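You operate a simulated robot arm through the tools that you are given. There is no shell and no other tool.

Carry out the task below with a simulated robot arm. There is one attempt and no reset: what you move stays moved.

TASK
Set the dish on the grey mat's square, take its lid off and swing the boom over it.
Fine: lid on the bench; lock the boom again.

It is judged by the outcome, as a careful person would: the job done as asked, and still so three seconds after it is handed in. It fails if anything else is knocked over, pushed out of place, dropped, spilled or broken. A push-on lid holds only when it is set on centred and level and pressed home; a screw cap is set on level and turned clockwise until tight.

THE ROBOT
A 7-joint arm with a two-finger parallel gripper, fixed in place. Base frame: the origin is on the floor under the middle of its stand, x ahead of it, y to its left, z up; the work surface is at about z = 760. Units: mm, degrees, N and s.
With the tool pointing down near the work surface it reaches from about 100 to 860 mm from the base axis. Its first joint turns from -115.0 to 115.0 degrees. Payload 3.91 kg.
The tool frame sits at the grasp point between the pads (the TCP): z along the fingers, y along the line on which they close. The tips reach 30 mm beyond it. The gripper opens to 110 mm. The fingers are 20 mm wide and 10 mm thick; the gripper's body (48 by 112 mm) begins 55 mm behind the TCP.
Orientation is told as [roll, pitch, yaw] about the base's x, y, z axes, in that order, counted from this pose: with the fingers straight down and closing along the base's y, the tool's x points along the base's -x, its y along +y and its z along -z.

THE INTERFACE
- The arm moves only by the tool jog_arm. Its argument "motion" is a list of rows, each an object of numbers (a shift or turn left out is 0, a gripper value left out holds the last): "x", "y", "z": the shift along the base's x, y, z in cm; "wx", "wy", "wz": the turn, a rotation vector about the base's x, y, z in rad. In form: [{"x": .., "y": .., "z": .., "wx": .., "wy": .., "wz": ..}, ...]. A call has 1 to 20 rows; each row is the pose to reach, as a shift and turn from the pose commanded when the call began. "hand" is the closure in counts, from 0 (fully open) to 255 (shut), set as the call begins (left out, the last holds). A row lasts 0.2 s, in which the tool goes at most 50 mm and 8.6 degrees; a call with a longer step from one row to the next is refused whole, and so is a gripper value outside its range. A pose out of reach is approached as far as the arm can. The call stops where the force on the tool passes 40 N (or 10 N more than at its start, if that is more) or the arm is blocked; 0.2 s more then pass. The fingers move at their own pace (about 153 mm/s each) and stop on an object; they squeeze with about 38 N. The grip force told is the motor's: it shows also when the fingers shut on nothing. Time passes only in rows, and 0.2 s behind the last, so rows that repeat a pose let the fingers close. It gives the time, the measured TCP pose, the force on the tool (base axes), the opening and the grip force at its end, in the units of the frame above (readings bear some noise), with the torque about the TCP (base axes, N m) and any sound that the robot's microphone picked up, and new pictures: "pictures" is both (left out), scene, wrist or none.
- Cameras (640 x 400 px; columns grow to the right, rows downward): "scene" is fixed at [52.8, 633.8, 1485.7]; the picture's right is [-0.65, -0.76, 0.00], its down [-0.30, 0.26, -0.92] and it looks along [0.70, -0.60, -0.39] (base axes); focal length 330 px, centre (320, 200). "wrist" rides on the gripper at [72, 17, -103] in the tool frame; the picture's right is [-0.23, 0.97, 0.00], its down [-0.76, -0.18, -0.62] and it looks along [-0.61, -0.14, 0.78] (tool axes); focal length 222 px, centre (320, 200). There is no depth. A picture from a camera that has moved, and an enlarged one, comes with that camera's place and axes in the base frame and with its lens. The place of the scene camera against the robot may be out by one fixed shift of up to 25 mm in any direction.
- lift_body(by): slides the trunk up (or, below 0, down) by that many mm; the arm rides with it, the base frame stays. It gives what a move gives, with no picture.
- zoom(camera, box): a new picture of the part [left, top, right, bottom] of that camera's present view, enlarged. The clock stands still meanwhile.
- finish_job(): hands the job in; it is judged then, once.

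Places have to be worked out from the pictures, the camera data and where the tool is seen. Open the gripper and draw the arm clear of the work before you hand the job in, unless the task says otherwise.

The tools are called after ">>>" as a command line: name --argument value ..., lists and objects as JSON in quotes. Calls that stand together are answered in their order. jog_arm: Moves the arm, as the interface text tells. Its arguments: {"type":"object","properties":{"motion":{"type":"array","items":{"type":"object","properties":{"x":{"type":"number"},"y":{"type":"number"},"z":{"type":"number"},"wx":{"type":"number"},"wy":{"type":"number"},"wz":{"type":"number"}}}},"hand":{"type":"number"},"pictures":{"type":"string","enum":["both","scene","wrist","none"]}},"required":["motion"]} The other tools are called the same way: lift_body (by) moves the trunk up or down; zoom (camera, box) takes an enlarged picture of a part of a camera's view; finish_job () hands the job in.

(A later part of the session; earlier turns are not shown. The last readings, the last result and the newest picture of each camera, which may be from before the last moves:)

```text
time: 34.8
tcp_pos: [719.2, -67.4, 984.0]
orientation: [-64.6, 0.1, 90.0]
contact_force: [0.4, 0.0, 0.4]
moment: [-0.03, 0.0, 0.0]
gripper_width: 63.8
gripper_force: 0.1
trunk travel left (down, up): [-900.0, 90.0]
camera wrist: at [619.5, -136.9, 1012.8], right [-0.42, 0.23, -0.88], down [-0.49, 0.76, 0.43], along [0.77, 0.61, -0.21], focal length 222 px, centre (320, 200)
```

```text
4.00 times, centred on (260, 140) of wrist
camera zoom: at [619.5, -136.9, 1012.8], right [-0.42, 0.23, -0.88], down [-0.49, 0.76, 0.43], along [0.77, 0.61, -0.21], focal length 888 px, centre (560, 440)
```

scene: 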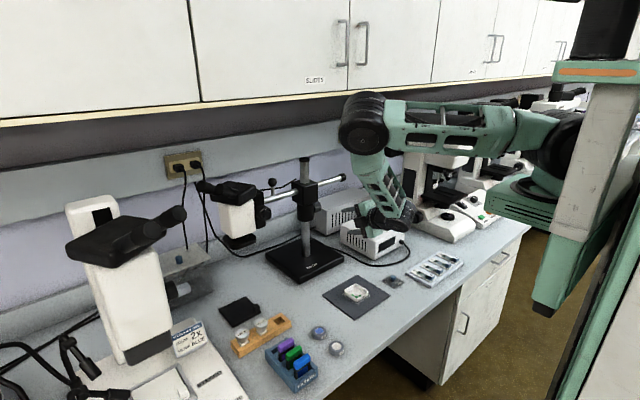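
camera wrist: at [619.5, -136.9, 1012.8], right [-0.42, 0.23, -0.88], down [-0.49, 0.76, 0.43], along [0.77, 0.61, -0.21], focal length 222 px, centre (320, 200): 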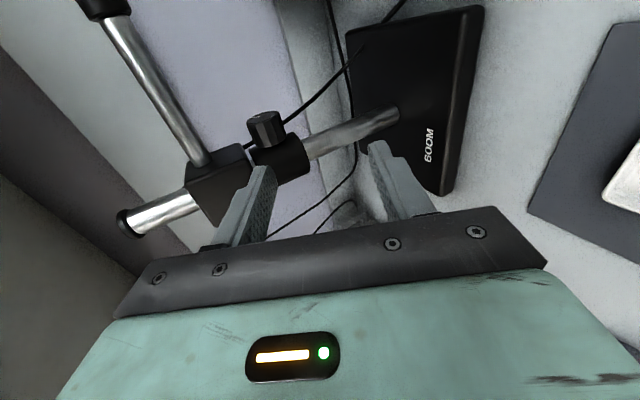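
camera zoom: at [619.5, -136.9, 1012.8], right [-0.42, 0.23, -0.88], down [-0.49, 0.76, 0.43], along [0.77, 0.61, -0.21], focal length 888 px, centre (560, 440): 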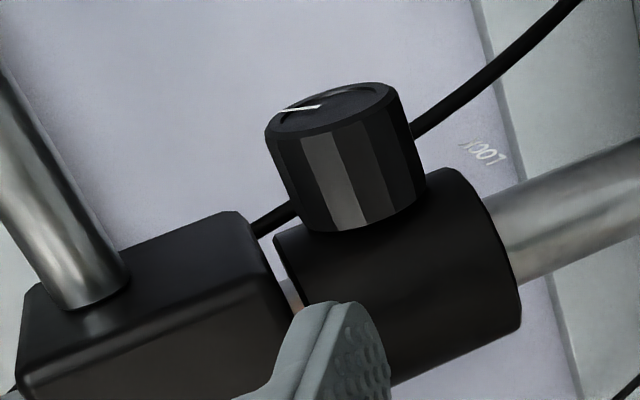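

The lettering reads LOCK, so this is the lock knob; its index line points up now. I align the hand (15° nose-down) 100 mm in front of the knob at y≈−60.

>>> jog_arm --motion '[{"x": 2.0, "y": 0.2, "z": 0.8, "wy": -0.06}, {"x": 4.2, "y": 0.5, "z": 1.6, "wy": -0.12}, {"x": 6.2, "y": 0.65, "z": 2.3, "wy": -0.17}, {"x": 6.2, "y": 0.65, "z": 2.3, "wy": -0.17}]' --pictures "both"

>>> zoom --camera "wrist" --box '[180, 80, 420, 230]'

>>> zoom --camera "scene" --box '[260, 150, 420, 250]'

```text
time: 35.8
tcp_pos: [781.7, -60.2, 1007.6]
orientation: [-74.5, 0.1, 89.8]
contact_force: [0.5, 0.1, 0.4]
moment: [0.04, -0.04, 0.01]
gripper_width: 64.0
gripper_force: 0.1
trunk travel left (down, up): [-900.0, 90.0]
camera wrist: at [677.5, -130.1, 1019.3], right [-0.26, 0.23, -0.94], down [-0.55, 0.76, 0.34], along [0.79, 0.61, -0.07], focal length 222 px, centre (320, 200)
```

scene: 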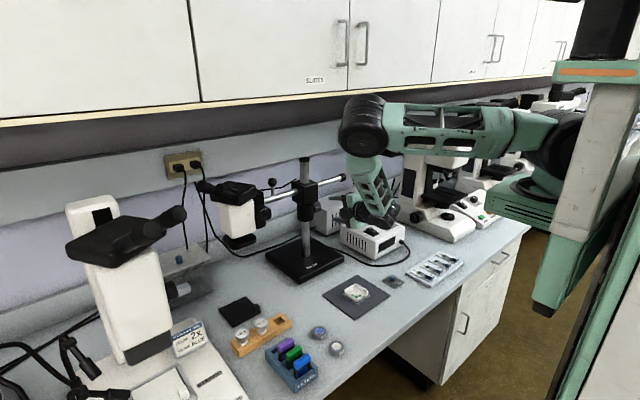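
wrist: 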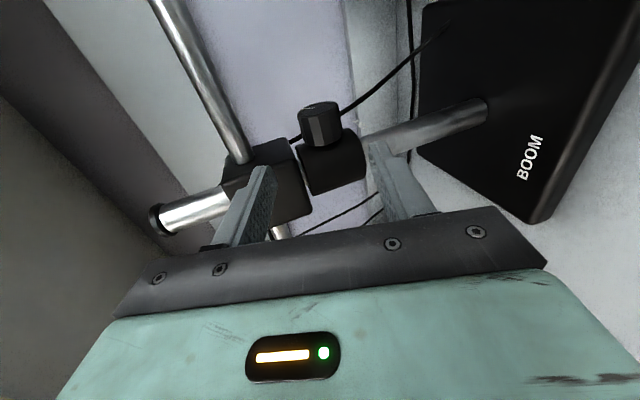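

```text
2.67 times, centred on (300, 155) of wrist
camera zoom: at [677.5, -130.1, 1019.3], right [-0.26, 0.23, -0.94], down [-0.55, 0.76, 0.34], along [0.79, 0.61, -0.07], focal length 592 px, centre (373, 320)
```

zoom: 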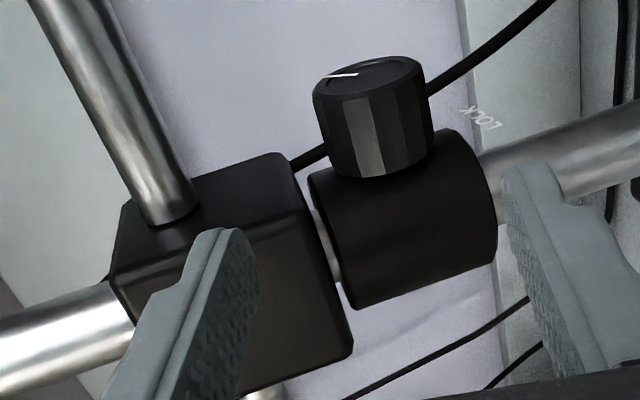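

```text
4.00 times, centred on (340, 200) of scene
camera zoom: at [52.8, 633.8, 1485.7], right [-0.65, -0.76, 0.0], down [-0.3, 0.26, -0.92], along [0.7, -0.6, -0.39], focal length 1322 px, centre (240, 200)
```

zoom: 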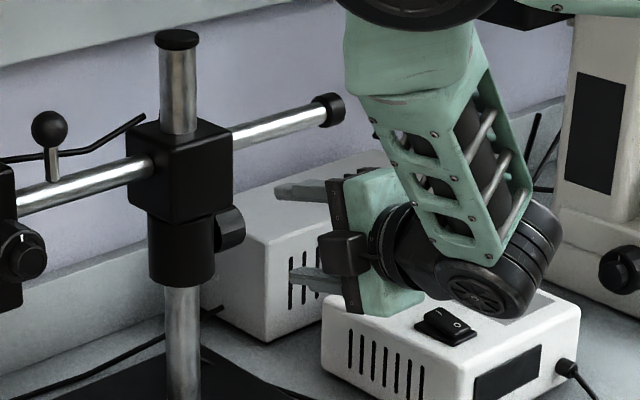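

The knob axis lies straight ahead along the tool, about 110 mm away. I advance about 98 mm along the tool axis so the pads straddle the knob.

>>> jog_arm --motion '[{"x": 2.5, "z": -0.69}, {"x": 5.0, "z": -1.39}, {"x": 7.3, "z": -2.02}, {"x": 9.5, "z": -2.63}, {"x": 9.5, "z": -2.63}]' --pictures "both"

>>> zoom --camera "wrist" --box '[200, 100, 440, 250]'

>>> zoom --camera "scene" --box '[260, 150, 420, 250]'

```text
time: 37.0
tcp_pos: [876.0, -57.3, 981.6]
orientation: [-74.4, 0.0, 89.9]
contact_force: [0.4, 0.2, -0.1]
moment: [0.04, 0.01, 0.01]
gripper_width: 63.9
gripper_force: 0.1
trunk travel left (down, up): [-900.0, 90.0]
camera wrist: at [771.4, -128.7, 991.8], right [-0.26, 0.23, -0.94], down [-0.55, 0.76, 0.34], along [0.79, 0.61, -0.07], focal length 222 px, centre (320, 200)
```

scene: 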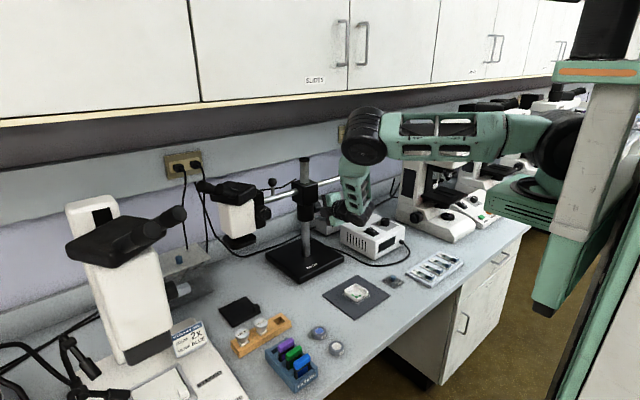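
wrist: 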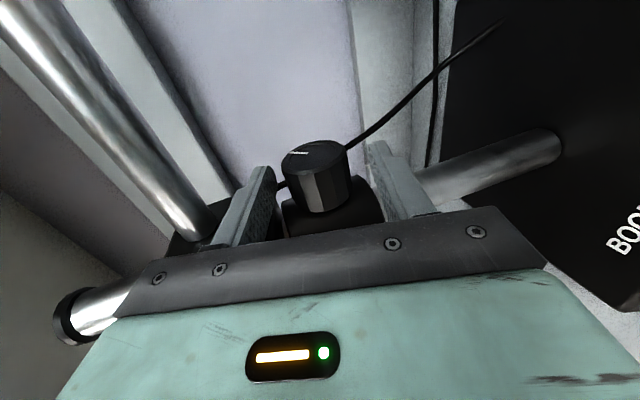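

```text
2.67 times, centred on (320, 175) of wrist
camera zoom: at [771.4, -128.7, 991.8], right [-0.26, 0.23, -0.94], down [-0.55, 0.76, 0.34], along [0.79, 0.61, -0.07], focal length 592 px, centre (320, 267)
```

zoom: 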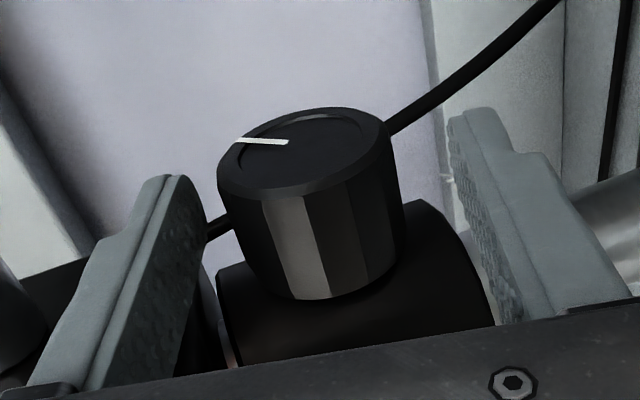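

```text
4.00 times, centred on (340, 200) of scene
camera zoom: at [52.8, 633.8, 1485.7], right [-0.65, -0.76, 0.0], down [-0.3, 0.26, -0.92], along [0.7, -0.6, -0.39], focal length 1322 px, centre (240, 200)
```

zoom: 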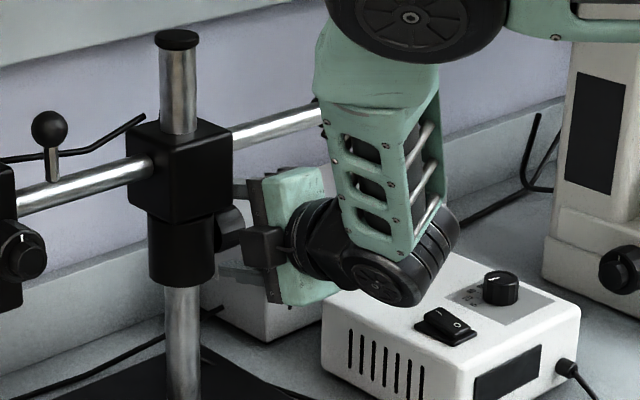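

The knob stands between the fingers, about 2 mm toward the upper one; index line at about half past one as seen facing the knob. I nudge up slightly and close on it.

>>> jog_arm --motion '[{"x": 0.1, "z": 0.15}, {"x": 0.1, "z": 0.15}, {"x": 0.1, "z": 0.15}, {"x": 0.1, "z": 0.15}]' --hand 200 --pictures "wrist"

>>> zoom --camera "wrist" --box '[200, 100, 440, 250]'

```text
time: 38.0
tcp_pos: [876.0, -59.5, 982.3]
orientation: [-74.4, 0.0, 89.8]
contact_force: [-3.9, 1.3, -2.4]
moment: [-0.28, -0.15, 0.09]
gripper_width: 41.5
gripper_force: 44.9
trunk travel left (down, up): [-900.0, 90.0]
camera wrist: at [772.2, -128.6, 993.8], right [-0.26, 0.23, -0.94], down [-0.55, 0.76, 0.34], along [0.79, 0.61, -0.07], focal length 222 px, centre (320, 200)
```

wrist: 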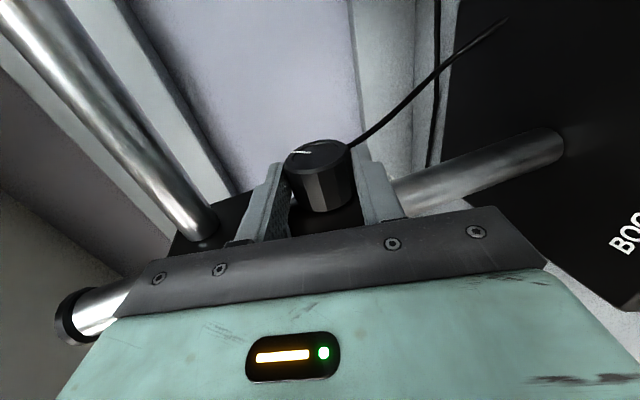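

```text
2.67 times, centred on (320, 175) of wrist
camera zoom: at [772.2, -128.6, 993.8], right [-0.26, 0.23, -0.94], down [-0.55, 0.76, 0.34], along [0.79, 0.61, -0.07], focal length 592 px, centre (320, 267)
```

zoom: 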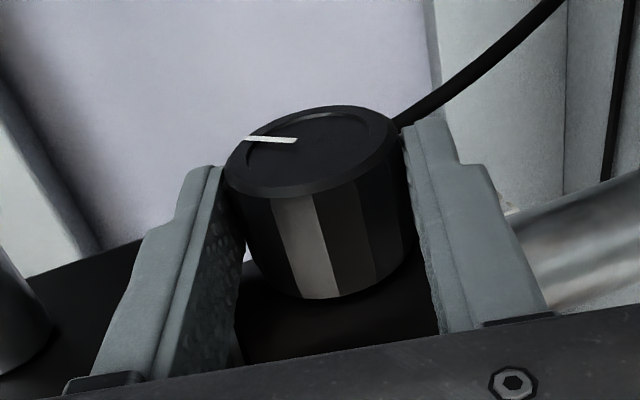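

The knob is gripped (41.5 mm). I turn it counter-clockwise (seen facing it) by about 16° first, pivoting about the knob's axis, and read the torque.

>>> jog_arm --motion '[{"x": -0.03, "z": -0.11, "wy": -0.07}, {"x": -0.045, "z": -0.22, "wy": -0.14}, {"x": -0.055, "z": -0.33, "wy": -0.21}, {"x": -0.058, "z": -0.44, "wy": -0.279}, {"x": -0.058, "z": -0.44, "wy": -0.279}]' --pictures "wrist"

>>> zoom --camera "wrist" --box '[200, 100, 440, 250]'

```text
time: 39.2
tcp_pos: [876.3, -58.4, 977.4]
orientation: [-90.2, -0.1, 90.1]
contact_force: [-29.4, 9.6, -14.2]
moment: [-0.36, 0.23, 0.29]
gripper_width: 41.2
gripper_force: 45.0
trunk travel left (down, up): [-900.0, 90.0]
camera wrist: at [772.6, -129.2, 959.4], right [0.0, 0.23, -0.97], down [-0.62, 0.76, 0.17], along [0.78, 0.61, 0.15], focal length 222 px, centre (320, 200)
```

wrist: 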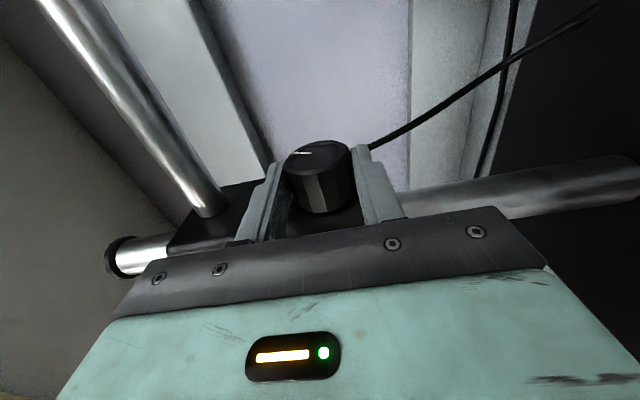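

```text
2.67 times, centred on (320, 175) of wrist
camera zoom: at [772.6, -129.2, 959.4], right [0.0, 0.23, -0.97], down [-0.62, 0.76, 0.17], along [0.78, 0.61, 0.15], focal length 592 px, centre (320, 267)
```

zoom: 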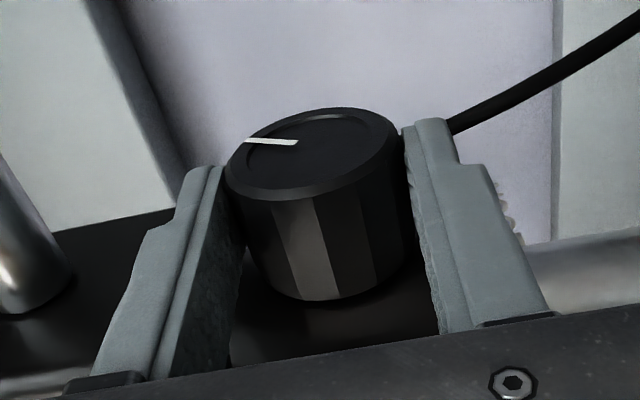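

The knob turns with the hand (index unchanged in the hand's view), but there is a side load of about 30 N because my pivot is a bit off. I relieve it by backing off slightly in x and z.

>>> jog_arm --motion '[{"x": -0.1, "y": 0.05, "z": -0.05}, {"x": -0.2, "y": 0.1, "z": -0.1}, {"x": -0.2, "y": 0.1, "z": -0.1}]' --pictures "none"

```text
time: 40.0
tcp_pos: [876.3, -59.5, 977.2]
orientation: [-90.4, 0.0, 89.9]
contact_force: [-14.9, 5.6, -16.4]
moment: [-0.29, 0.31, 0.19]
gripper_width: 41.3
gripper_force: 44.6
trunk travel left (down, up): [-900.0, 90.0]
```

>>> jog_arm --motion '[{"x": -0.1, "y": 0.05, "z": -0.1}, {"x": -0.2, "y": 0.08, "z": -0.2}, {"x": -0.2, "y": 0.08, "z": -0.2}]' --pictures "none"

```text
time: 40.8
tcp_pos: [876.6, -60.1, 977.5]
orientation: [-90.7, 0.0, 89.8]
contact_force: [8.4, -3.5, -7.4]
moment: [-0.54, 0.18, -0.09]
gripper_width: 41.5
gripper_force: 44.9
trunk travel left (down, up): [-900.0, 90.0]
```

The loads are now small. I continue turning counter-clockwise another 32°, using a corrected pivot 18 mm ahead of the grasp point.

>>> jog_arm --motion '[{"x": 0.005, "z": -0.125, "wy": -0.07}, {"x": 0.018, "z": -0.25, "wy": -0.14}, {"x": 0.04, "z": -0.375, "wy": -0.21}, {"x": 0.07, "z": -0.5, "wy": -0.279}, {"x": 0.11, "z": -0.615, "wy": -0.349}, {"x": 0.156, "z": -0.73, "wy": -0.419}, {"x": 0.21, "z": -0.845, "wy": -0.489}, {"x": 0.27, "z": -0.955, "wy": -0.559}, {"x": 0.27, "z": -0.955, "wy": -0.559}]' --pictures "both"

>>> zoom --camera "wrist" --box '[200, 100, 440, 250]'

```text
time: 42.8
tcp_pos: [874.6, -58.0, 964.4]
orientation: [-122.4, -0.1, 89.9]
contact_force: [0.8, -4.5, 1.1]
moment: [0.61, -0.03, -0.05]
gripper_width: 41.4
gripper_force: 44.7
trunk travel left (down, up): [-900.0, 90.0]
camera wrist: at [797.5, -128.4, 894.6], right [0.52, 0.23, -0.82], down [-0.62, 0.76, -0.18], along [0.58, 0.61, 0.54], focal length 222 px, centre (320, 200)
```

scene: 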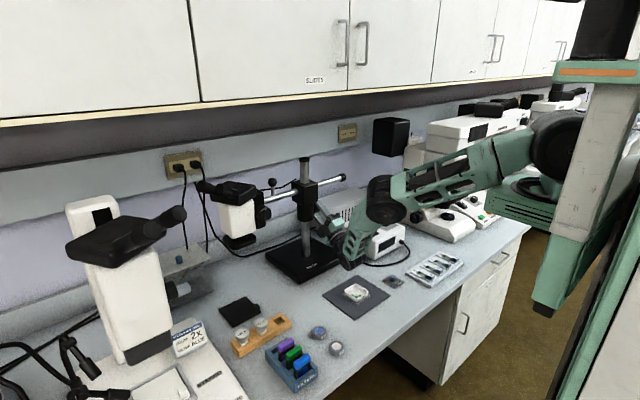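
wrist: 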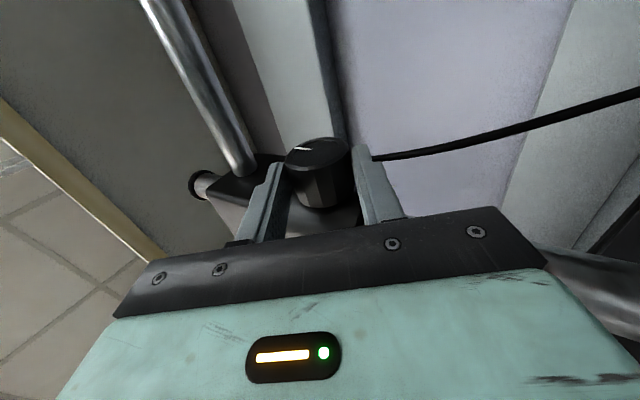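

```text
2.67 times, centred on (320, 175) of wrist
camera zoom: at [797.5, -128.4, 894.6], right [0.52, 0.23, -0.82], down [-0.62, 0.76, -0.18], along [0.58, 0.61, 0.54], focal length 592 px, centre (320, 267)
```

zoom: 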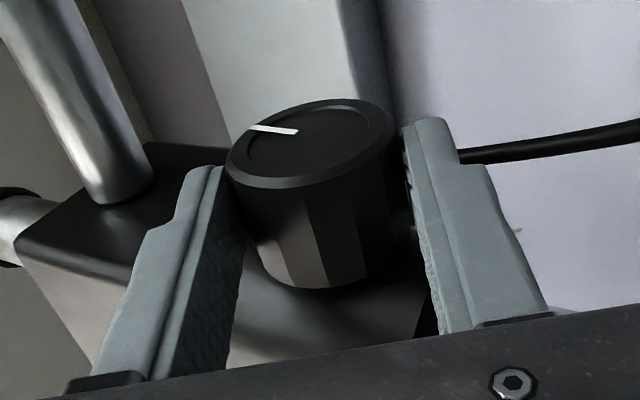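

The knob has followed about 47° counter-clockwise with little torque. I open the fingers, swing the hand back around the knob without touching it, ready for a second stroke.

>>> jog_arm --motion '[{"x": 0}, {"x": 0}, {"x": 0}, {"x": -0.06, "z": 0.11, "wy": 0.07}, {"x": -0.12, "z": 0.22, "wy": 0.14}, {"x": -0.165, "z": 0.34, "wy": 0.21}, {"x": -0.208, "z": 0.456, "wy": 0.279}, {"x": -0.24, "z": 0.58, "wy": 0.349}, {"x": -0.262, "z": 0.7, "wy": 0.419}, {"x": -0.275, "z": 0.83, "wy": 0.489}, {"x": -0.282, "z": 0.951, "wy": 0.559}, {"x": -0.275, "z": 1.08, "wy": 0.628}, {"x": -0.266, "z": 1.2, "wy": 0.698}, {"x": -0.245, "z": 1.33, "wy": 0.768}, {"x": -0.216, "z": 1.45, "wy": 0.838}, {"x": -0.216, "z": 1.45, "wy": 0.838}]' --hand 107 --pictures "both"

>>> zoom --camera "wrist" --box '[200, 100, 440, 250]'

>>> zoom --camera "scene" --box '[260, 150, 420, 250]'

```text
time: 46.2
tcp_pos: [874.2, -59.6, 979.7]
orientation: [-74.4, 0.1, 89.8]
contact_force: [0.1, 0.5, 0.8]
moment: [0.0, 0.0, -0.02]
gripper_width: 64.1
gripper_force: 0.0
trunk travel left (down, up): [-900.0, 90.0]
camera wrist: at [770.3, -129.1, 991.6], right [-0.26, 0.23, -0.94], down [-0.55, 0.76, 0.34], along [0.79, 0.61, -0.07], focal length 222 px, centre (320, 200)
```

scene: 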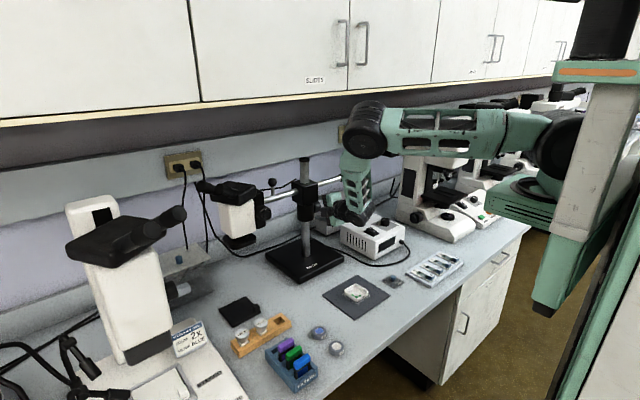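
wrist: 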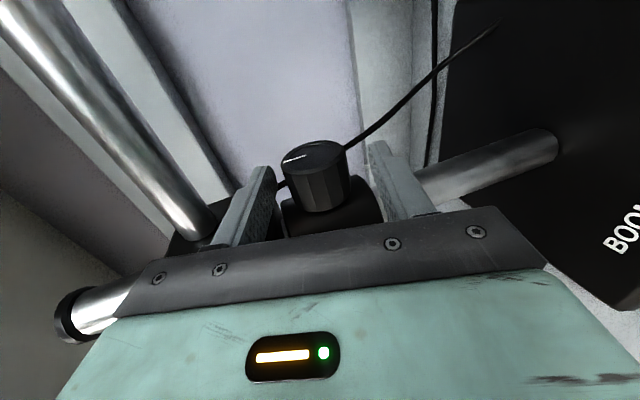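

```text
2.67 times, centred on (320, 175) of wrist
camera zoom: at [770.3, -129.1, 991.6], right [-0.26, 0.23, -0.94], down [-0.55, 0.76, 0.34], along [0.79, 0.61, -0.07], focal length 592 px, centre (320, 267)
```

zoom: 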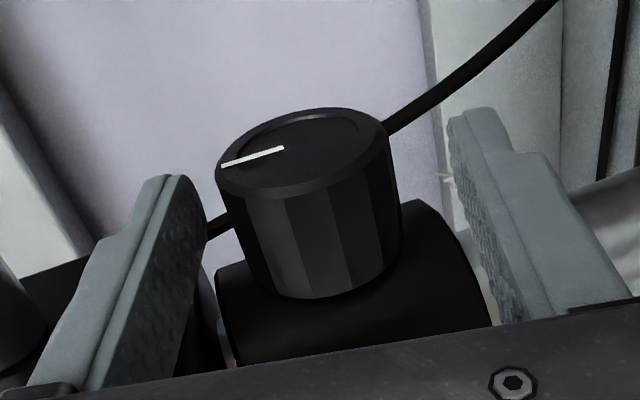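

```text
4.00 times, centred on (340, 200) of scene
camera zoom: at [52.8, 633.8, 1485.7], right [-0.65, -0.76, 0.0], down [-0.3, 0.26, -0.92], along [0.7, -0.6, -0.39], focal length 1322 px, centre (240, 200)
```

zoom: 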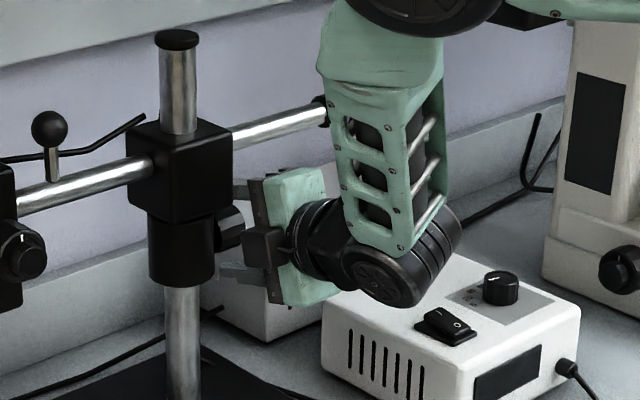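

The index line has moved to about 12 o'clock, so the first stroke turned the knob. I grip again and do a second counter-clockwise stroke.

>>> jog_arm --motion '[{"x": 0.05, "z": 0.19}, {"x": 0.05, "z": 0.19}, {"x": 0.05, "z": 0.19}, {"x": 0.05, "z": 0.19}]' --hand 200 --pictures "none"

```text
time: 47.2
tcp_pos: [875.1, -57.6, 982.5]
orientation: [-74.5, 0.0, 89.8]
contact_force: [5.3, -1.3, 0.7]
moment: [-0.39, -0.05, 0.11]
gripper_width: 41.4
gripper_force: 44.6
trunk travel left (down, up): [-900.0, 90.0]
```

Gripped again (41.4 mm) with little load. I turn another 48° counter-clockwise about the knob's axis.

>>> jog_arm --motion '[{"x": -0.03, "z": -0.123, "wy": -0.07}, {"x": -0.05, "z": -0.246, "wy": -0.14}, {"x": -0.06, "z": -0.372, "wy": -0.21}, {"x": -0.066, "z": -0.497, "wy": -0.279}, {"x": -0.06, "z": -0.622, "wy": -0.349}, {"x": -0.046, "z": -0.747, "wy": -0.419}, {"x": -0.02, "z": -0.87, "wy": -0.489}, {"x": 0.009, "z": -0.992, "wy": -0.559}, {"x": 0.05, "z": -1.11, "wy": -0.628}, {"x": 0.096, "z": -1.227, "wy": -0.698}, {"x": 0.155, "z": -1.34, "wy": -0.768}, {"x": 0.216, "z": -1.448, "wy": -0.838}, {"x": 0.216, "z": -1.448, "wy": -0.838}]' --pictures "wrist"

>>> zoom --camera "wrist" --box '[200, 100, 440, 250]'

```text
time: 50.0
tcp_pos: [876.5, -59.2, 964.7]
orientation: [-122.3, 0.0, 89.9]
contact_force: [2.9, 6.4, -24.5]
moment: [-0.58, 0.43, -0.13]
gripper_width: 41.5
gripper_force: 45.0
trunk travel left (down, up): [-900.0, 90.0]
camera wrist: at [799.3, -129.3, 896.3], right [0.52, 0.23, -0.82], down [-0.62, 0.76, -0.18], along [0.59, 0.61, 0.54], focal length 222 px, centre (320, 200)
```

wrist: 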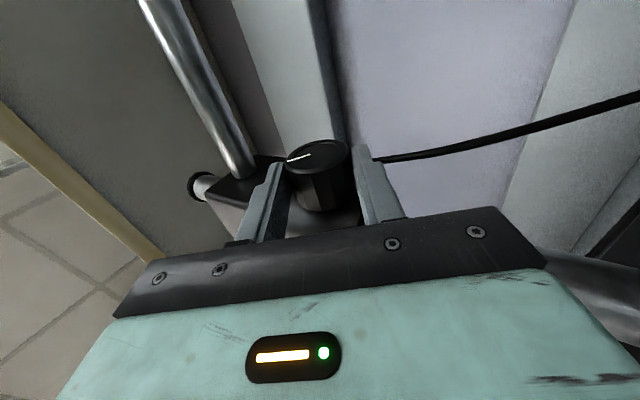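

```text
2.67 times, centred on (320, 175) of wrist
camera zoom: at [799.3, -129.3, 896.3], right [0.52, 0.23, -0.82], down [-0.62, 0.76, -0.18], along [0.59, 0.61, 0.54], focal length 592 px, centre (320, 267)
```

zoom: 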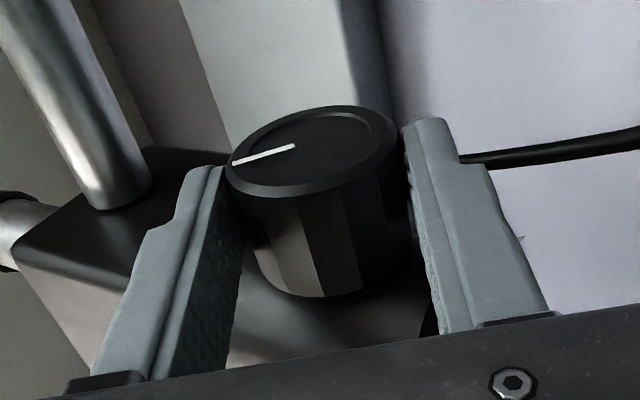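

The second stroke turned it too (about 95° in all). I open, swing the hand back around the knob and retreat, then check the state and the boom's freedom.

>>> jog_arm --motion '[{"x": 0}, {"x": 0}, {"x": 0}, {"x": -0.06, "z": 0.11, "wy": 0.07}, {"x": -0.12, "z": 0.22, "wy": 0.14}, {"x": -0.165, "z": 0.34, "wy": 0.21}, {"x": -0.208, "z": 0.456, "wy": 0.279}, {"x": -0.24, "z": 0.58, "wy": 0.349}, {"x": -0.262, "z": 0.7, "wy": 0.419}, {"x": -0.275, "z": 0.83, "wy": 0.489}, {"x": -0.282, "z": 0.951, "wy": 0.559}, {"x": -0.275, "z": 1.08, "wy": 0.628}, {"x": -0.266, "z": 1.2, "wy": 0.698}, {"x": -0.245, "z": 1.33, "wy": 0.768}, {"x": -0.216, "z": 1.45, "wy": 0.838}, {"x": -0.216, "z": 1.45, "wy": 0.838}]' --hand 107 --pictures "wrist"

>>> zoom --camera "wrist" --box '[200, 100, 440, 250]'

```text
time: 53.4
tcp_pos: [875.3, -57.5, 984.1]
orientation: [-74.4, 0.0, 89.9]
contact_force: [0.1, -0.4, -0.6]
moment: [0.02, 0.0, 0.01]
gripper_width: 64.0
gripper_force: 0.0
trunk travel left (down, up): [-900.0, 90.0]
camera wrist: at [771.3, -128.9, 994.7], right [-0.26, 0.23, -0.94], down [-0.55, 0.76, 0.34], along [0.79, 0.61, -0.07], focal length 222 px, centre (320, 200)
```

wrist: 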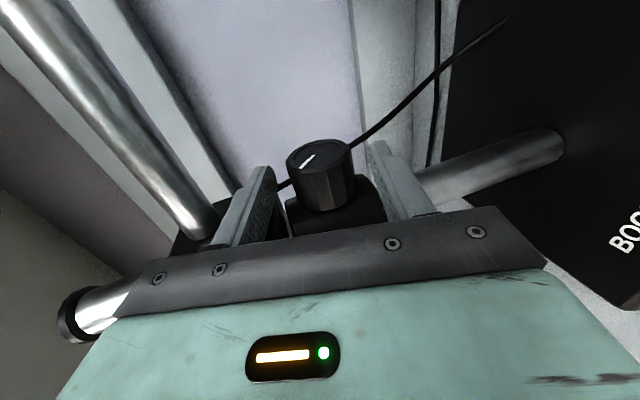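

```text
2.67 times, centred on (320, 175) of wrist
camera zoom: at [771.3, -128.9, 994.7], right [-0.26, 0.23, -0.94], down [-0.55, 0.76, 0.34], along [0.79, 0.61, -0.07], focal length 592 px, centre (320, 267)
```

zoom: 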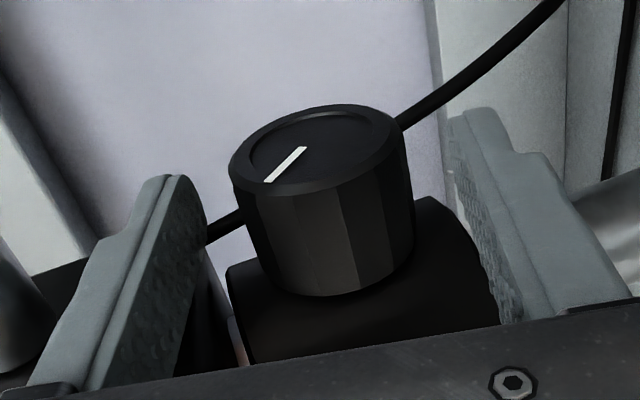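

The index now points to about half past ten: 90° turned. I withdraw from the knob, roll the hand back upright and move toward the ball handle on the boom.

>>> jog_arm --motion '[{"x": -3.5, "z": 0.97}, {"x": -7.1, "z": 1.97}, {"x": -10.6, "z": 2.94}, {"x": -10.95, "y": 1.64, "z": 4.18, "wx": 0.1376, "wz": -0.0382}, {"x": -11.31, "y": 3.28, "z": 5.43, "wx": 0.2752, "wz": -0.0763}, {"x": -11.66, "y": 4.92, "z": 6.67, "wx": 0.4128, "wz": -0.1145}, {"x": -12.02, "y": 6.56, "z": 7.92, "wx": 0.5504, "wz": -0.1526}, {"x": -12.37, "y": 8.2, "z": 9.16, "wx": 0.688, "wz": -0.1908}, {"x": -12.73, "y": 9.84, "z": 10.41, "wx": 0.8256, "wz": -0.2289}, {"x": -13.08, "y": 11.48, "z": 11.65, "wx": 0.9632, "wz": -0.2671}, {"x": -13.44, "y": 13.12, "z": 12.9, "wx": 1.1008, "wz": -0.3052}, {"x": -13.79, "y": 14.76, "z": 14.14, "wx": 1.2384, "wz": -0.3434}, {"x": -14.15, "y": 16.4, "z": 15.39, "wx": 1.376, "wz": -0.3815}, {"x": -14.5, "y": 18.04, "z": 16.63, "wx": 1.5136, "wz": -0.4197}, {"x": -14.5, "y": 18.04, "z": 16.63, "wx": 1.5136, "wz": -0.4197}]' --hand 139 --pictures "both"

>>> zoom --camera "wrist" --box '[200, 0, 520, 200]'

>>> zoom --camera "scene" --box '[180, 150, 340, 250]'

```text
time: 56.6
tcp_pos: [732.3, 122.1, 1148.4]
orientation: [0.5, -74.4, -0.4]
contact_force: [0.0, -1.0, -0.4]
moment: [0.03, 0.03, -0.02]
gripper_width: 50.2
gripper_force: 0.1
trunk travel left (down, up): [-900.0, 90.0]
camera wrist: at [612.5, 140.7, 1106.7], right [0.06, 0.97, 0.22], down [-0.4, -0.18, 0.9], along [0.92, -0.14, 0.37], focal length 222 px, centre (320, 200)
```

scene: 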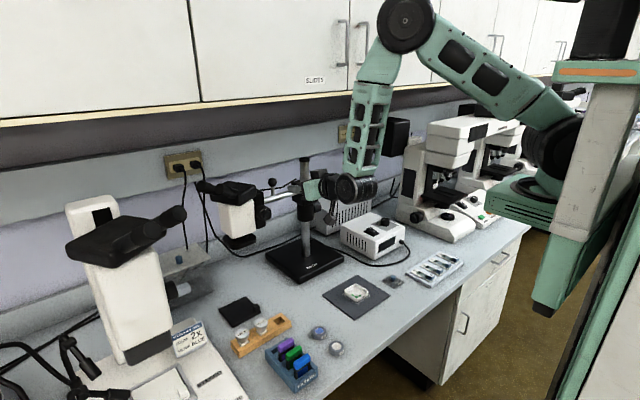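
wrist: 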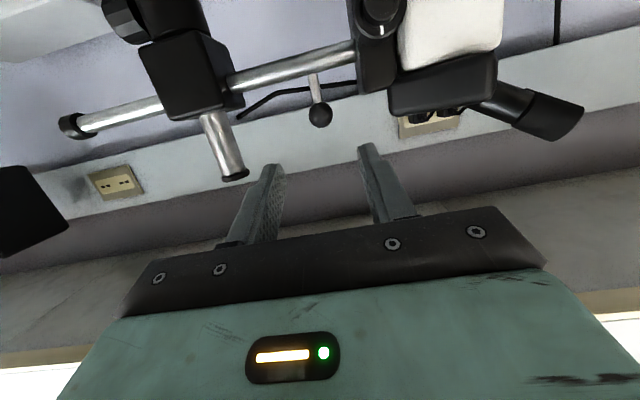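

```text
2.00 times, centred on (360, 100) of wrist
camera zoom: at [612.5, 140.7, 1106.7], right [0.06, 0.97, 0.22], down [-0.4, -0.18, 0.9], along [0.92, -0.14, 0.37], focal length 444 px, centre (240, 400)
```

zoom: 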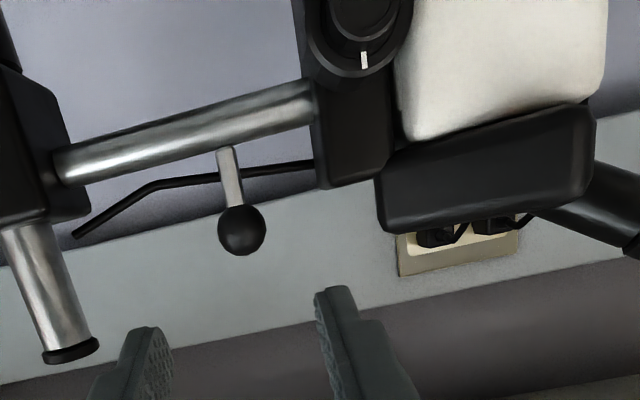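

```text
4.00 times, centred on (260, 200) of scene
camera zoom: at [52.8, 633.8, 1485.7], right [-0.65, -0.76, 0.0], down [-0.3, 0.26, -0.92], along [0.7, -0.6, -0.39], focal length 1322 px, centre (560, 200)
```

zoom: 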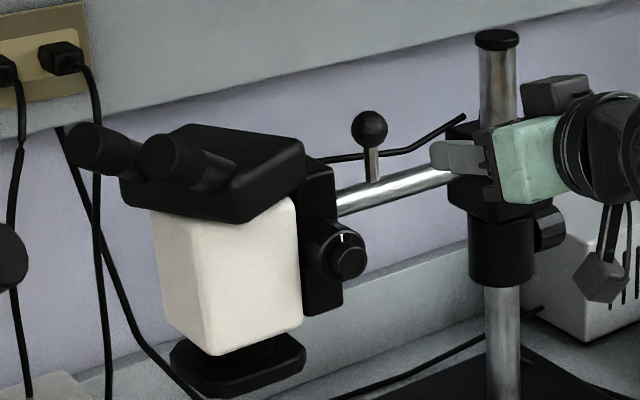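

The ball handle is confirmed at about (889.5, 122, 1115), 28 mm across, clear of the head's bracket. I pitch the hand to 45° down and stop 100 mm short of the ball.

>>> jog_arm --motion '[{"x": 1.5, "z": 0.8, "wy": 0.1}, {"x": 3.2, "z": 1.5, "wy": 0.2}, {"x": 5.0, "z": 2.3, "wy": 0.31}, {"x": 6.8, "z": 3.0, "wy": 0.42}, {"x": 8.65, "z": 3.73, "wy": 0.513}, {"x": 8.65, "z": 3.73, "wy": 0.513}]' --pictures "both"

>>> zoom --camera "wrist" --box '[200, 60, 440, 210]'

>>> zoom --camera "scene" --box '[200, 130, 360, 230]'

```text
time: 58.0
tcp_pos: [817.8, 124.4, 1187.9]
orientation: [0.1, -45.1, -0.1]
contact_force: [0.5, -0.1, 0.6]
moment: [0.02, 0.01, -0.01]
gripper_width: 50.1
gripper_force: 0.1
trunk travel left (down, up): [-900.0, 90.0]
camera wrist: at [693.6, 142.5, 1209.0], right [0.16, 0.97, 0.16], down [0.1, -0.18, 0.98], along [0.98, -0.14, -0.12], focal length 222 px, centre (320, 200)
```

scene: 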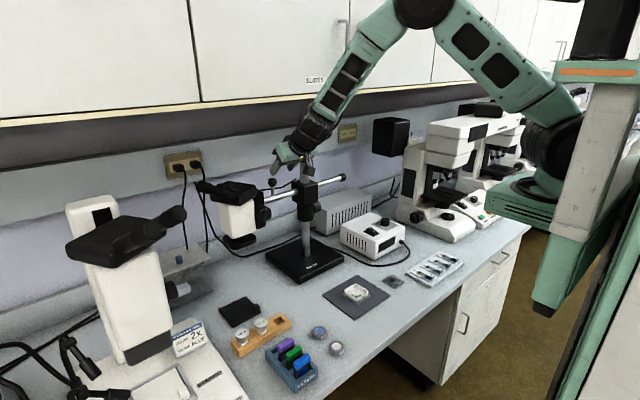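
wrist: 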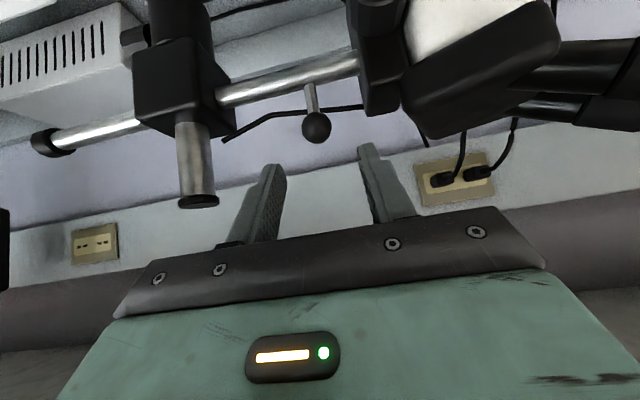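

```text
2.67 times, centred on (320, 135) of wrist
camera zoom: at [693.6, 142.5, 1209.0], right [0.16, 0.97, 0.16], down [0.1, -0.18, 0.98], along [0.98, -0.14, -0.12], focal length 592 px, centre (320, 373)
```

zoom: 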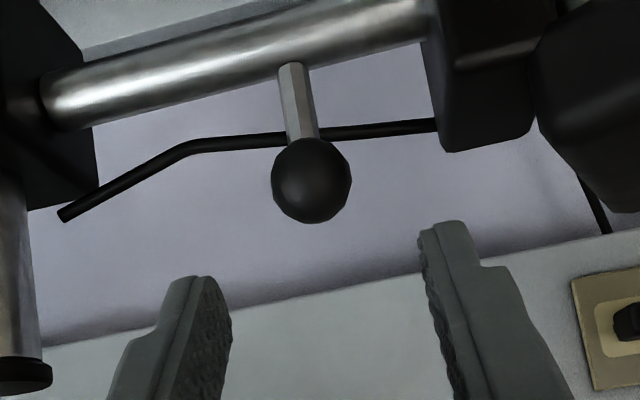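

```text
4.00 times, centred on (280, 180) of scene
camera zoom: at [52.8, 633.8, 1485.7], right [-0.65, -0.76, 0.0], down [-0.3, 0.26, -0.92], along [0.7, -0.6, -0.39], focal length 1322 px, centre (480, 280)
```

zoom: 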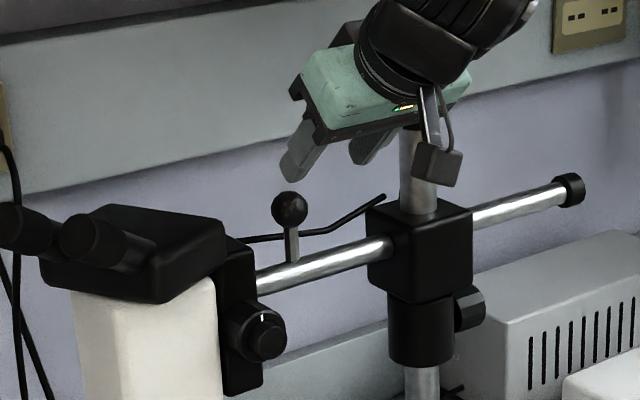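

The ball is 72 mm ahead, 72 mm down and 3 mm toward −y of the grasp point. I advance onto it.

>>> jog_arm --motion '[{"x": 0.5, "y": -0.3, "z": -0.5}, {"x": 2.8, "y": -0.3, "z": -2.8}, {"x": 5.2, "y": -0.3, "z": -5.2}, {"x": 7.1, "y": -0.3, "z": -7.1}, {"x": 7.1, "y": -0.3, "z": -7.1}]' --pictures "both"

>>> zoom --camera "wrist" --box '[200, 90, 440, 240]'

>>> zoom --camera "scene" --box '[200, 130, 360, 230]'

```text
time: 59.2
tcp_pos: [887.6, 119.5, 1114.5]
orientation: [0.1, -45.1, 0.0]
contact_force: [-0.4, -0.6, -0.8]
moment: [-0.01, 0.01, -0.03]
gripper_width: 50.0
gripper_force: 0.1
trunk travel left (down, up): [-900.0, 90.0]
camera wrist: at [764.3, 137.5, 1136.2], right [0.16, 0.97, 0.16], down [0.1, -0.18, 0.98], along [0.98, -0.14, -0.12], focal length 222 px, centre (320, 200)
```

scene: 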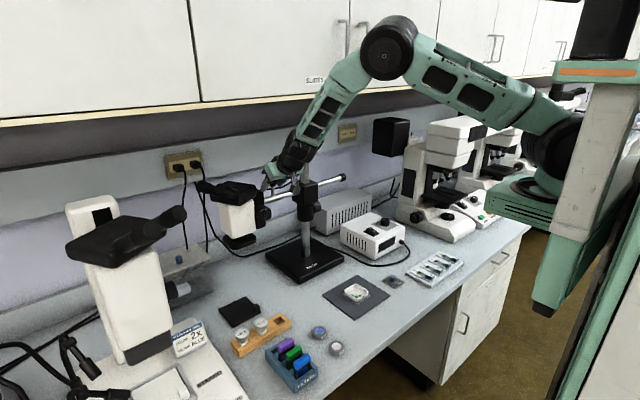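
wrist: 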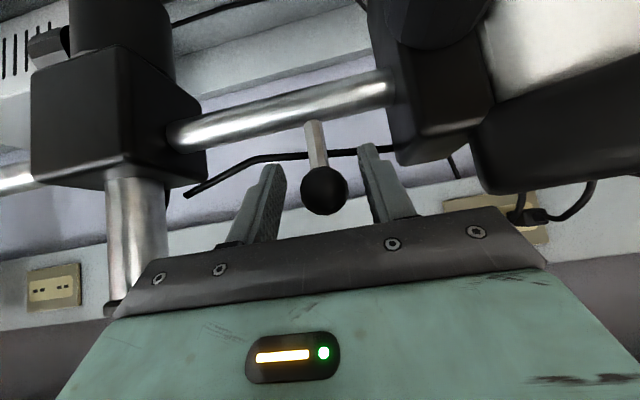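

```text
2.67 times, centred on (320, 165) of wrist
camera zoom: at [764.3, 137.5, 1136.2], right [0.16, 0.97, 0.16], down [0.1, -0.18, 0.98], along [0.98, -0.14, -0.12], focal length 592 px, centre (320, 293)
```

zoom: 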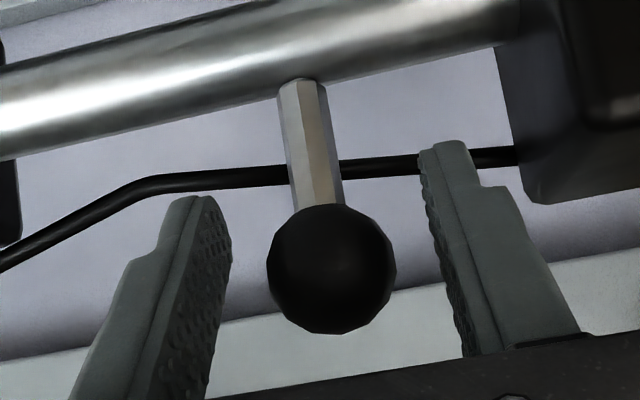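

```text
4.00 times, centred on (280, 180) of scene
camera zoom: at [52.8, 633.8, 1485.7], right [-0.65, -0.76, 0.0], down [-0.3, 0.26, -0.92], along [0.7, -0.6, -0.39], focal length 1322 px, centre (480, 280)
```

zoom: 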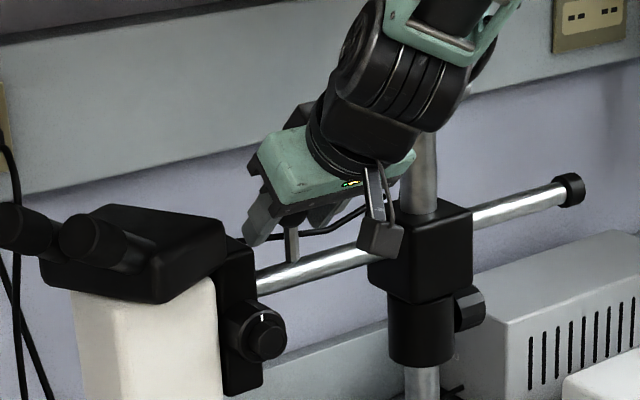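

The ball sits between the pads within about 2 mm. I close on it.

>>> jog_arm --motion '[{"y": 0.15, "z": 0.1}, {"y": 0.15, "z": 0.1}, {"y": 0.15, "z": 0.1}]' --hand 225 --pictures "wrist"

>>> zoom --camera "wrist" --box '[200, 90, 440, 240]'

```text
time: 60.0
tcp_pos: [888.4, 120.0, 1115.3]
orientation: [0.1, -45.0, 0.1]
contact_force: [0.6, -3.6, -5.2]
moment: [-0.08, -0.8, -0.1]
gripper_width: 29.6
gripper_force: 44.6
trunk travel left (down, up): [-900.0, 90.0]
camera wrist: at [764.0, 138.8, 1136.8], right [0.16, 0.97, 0.16], down [0.1, -0.18, 0.98], along [0.98, -0.14, -0.12], focal length 222 px, centre (320, 200)
```

wrist: 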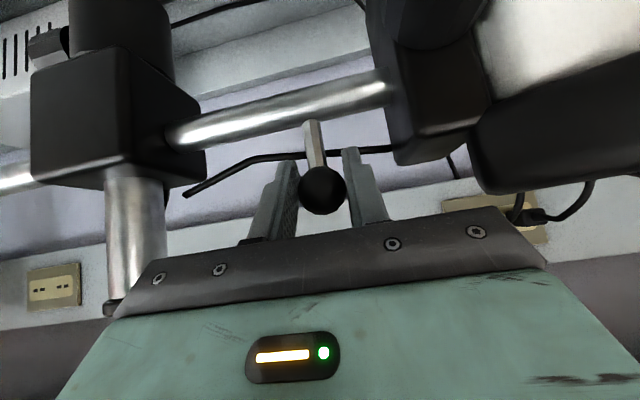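

```text
2.67 times, centred on (320, 165) of wrist
camera zoom: at [764.0, 138.8, 1136.8], right [0.16, 0.97, 0.16], down [0.1, -0.18, 0.98], along [0.98, -0.14, -0.12], focal length 592 px, centre (320, 293)
```

zoom: 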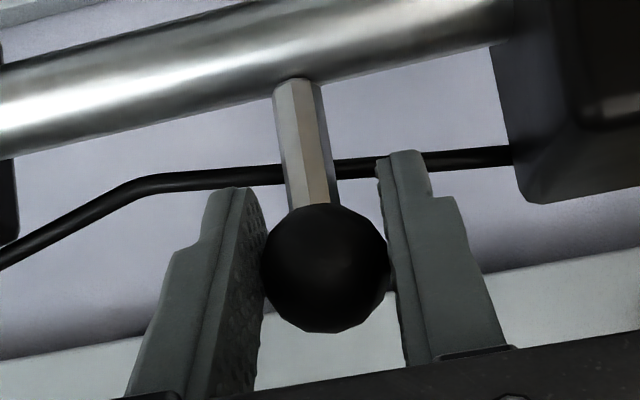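

The ball is held (29.6 mm). I test the boom with a small swing of 4° about the post, counter-clockwise from above, watching the force.

>>> jog_arm --motion '[{"x": -0.3, "y": -0.01, "wz": 0.023}, {"x": -0.6, "y": -0.03, "wz": 0.047}, {"x": -0.905, "y": -0.057, "wz": 0.07}, {"x": -0.905, "y": -0.057, "wz": 0.07}]' --pictures "scene"

```text
time: 61.0
tcp_pos: [879.6, 119.1, 1115.5]
orientation: [0.1, -45.1, 4.0]
contact_force: [0.4, -5.7, -3.4]
moment: [-0.06, 0.71, -0.02]
gripper_width: 29.8
gripper_force: 44.7
trunk travel left (down, up): [-900.0, 90.0]
```

scene: 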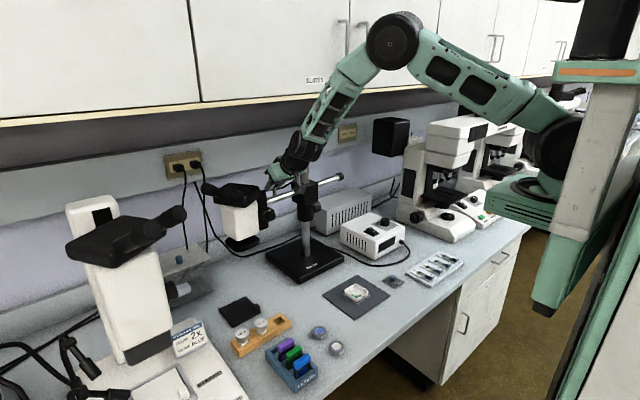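

The boom swings freely, so the lock is open. I continue the swing along the arc about the post, the hand turning with the boom, up to about 44° and look.

>>> jog_arm --motion '[{"x": -0.899, "y": -0.12, "wz": 0.07}, {"x": -1.787, "y": -0.303, "wz": 0.14}, {"x": -2.66, "y": -0.547, "wz": 0.21}, {"x": -3.514, "y": -0.852, "wz": 0.28}, {"x": -4.344, "y": -1.215, "wz": 0.35}, {"x": -5.147, "y": -1.636, "wz": 0.42}, {"x": -5.919, "y": -2.112, "wz": 0.49}, {"x": -6.655, "y": -2.641, "wz": 0.56}, {"x": -7.353, "y": -3.22, "wz": 0.63}, {"x": -8.008, "y": -3.847, "wz": 0.7}, {"x": -8.008, "y": -3.847, "wz": 0.7}]' --pictures "both"

>>> zoom --camera "scene" --box '[180, 120, 420, 310]'

```text
time: 63.4
tcp_pos: [799.5, 78.0, 1116.1]
orientation: [0.1, -45.1, 44.1]
contact_force: [10.7, -12.4, -8.3]
moment: [-0.48, 0.5, -0.13]
gripper_width: 29.6
gripper_force: 44.5
trunk travel left (down, up): [-900.0, 90.0]
camera wrist: at [699.1, 6.2, 1137.3], right [-0.56, 0.81, 0.16], down [0.19, -0.06, 0.98], along [0.8, 0.58, -0.12], focal length 222 px, centre (320, 200)
```

scene: 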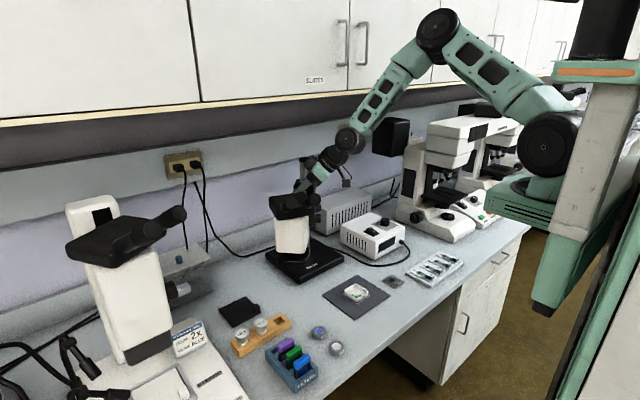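
wrist: 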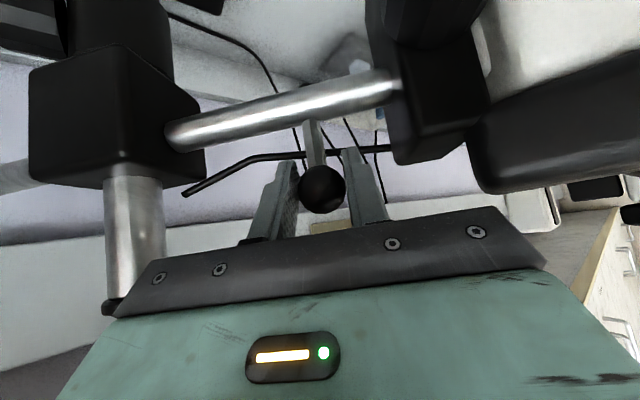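

```text
2.11 times, centred on (300, 215) of scene
camera zoom: at [52.8, 633.8, 1485.7], right [-0.65, -0.76, 0.0], down [-0.3, 0.26, -0.92], along [0.7, -0.6, -0.39], focal length 696 px, centre (362, 168)
```

zoom: 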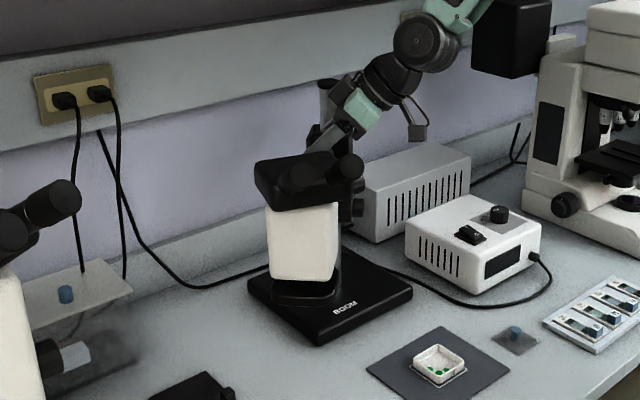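

The boom is at 44°, moving freely; a slight radial pull tells the post is nearer (895, −11). I continue with the corrected arc to about 76° and look again.

>>> jog_arm --motion '[{"x": -0.6, "y": -0.85, "wz": 0.07}, {"x": -1.156, "y": -1.67, "wz": 0.14}, {"x": -1.656, "y": -2.437, "wz": 0.21}, {"x": -2.101, "y": -3.238, "wz": 0.28}, {"x": -2.49, "y": -4.067, "wz": 0.35}, {"x": -2.819, "y": -4.922, "wz": 0.42}, {"x": -3.088, "y": -5.798, "wz": 0.49}, {"x": -3.296, "y": -6.69, "wz": 0.56}, {"x": -3.296, "y": -6.69, "wz": 0.56}]' --pictures "both"

>>> zoom --camera "scene" --box '[240, 120, 440, 310]'

```text
time: 65.4
tcp_pos: [766.7, 13.8, 1115.5]
orientation: [0.0, -45.1, 76.2]
contact_force: [27.0, -3.0, -9.6]
moment: [0.73, -0.35, 0.08]
gripper_width: 29.7
gripper_force: 45.4
trunk travel left (down, up): [-900.0, 90.0]
camera wrist: at [721.3, -100.4, 1137.4], right [-0.91, 0.39, 0.16], down [0.2, 0.05, 0.98], along [0.37, 0.92, -0.12], focal length 222 px, centre (320, 200)
```

scene: 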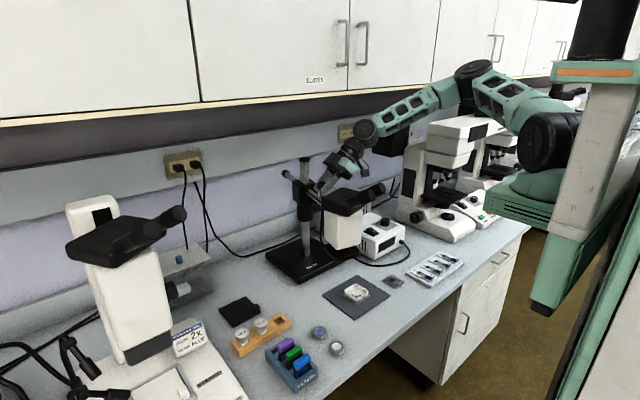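
wrist: 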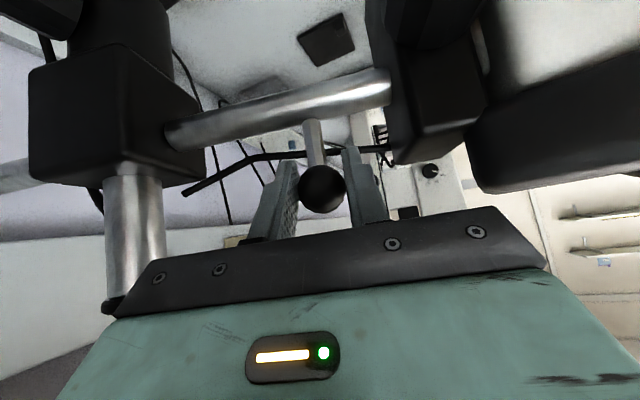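

```text
2.11 times, centred on (340, 215) of scene
camera zoom: at [52.8, 633.8, 1485.7], right [-0.65, -0.76, 0.0], down [-0.3, 0.26, -0.92], along [0.7, -0.6, -0.39], focal length 696 px, centre (278, 168)
```

zoom: 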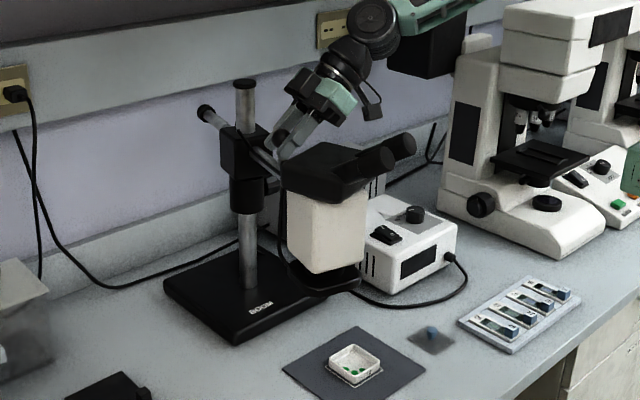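

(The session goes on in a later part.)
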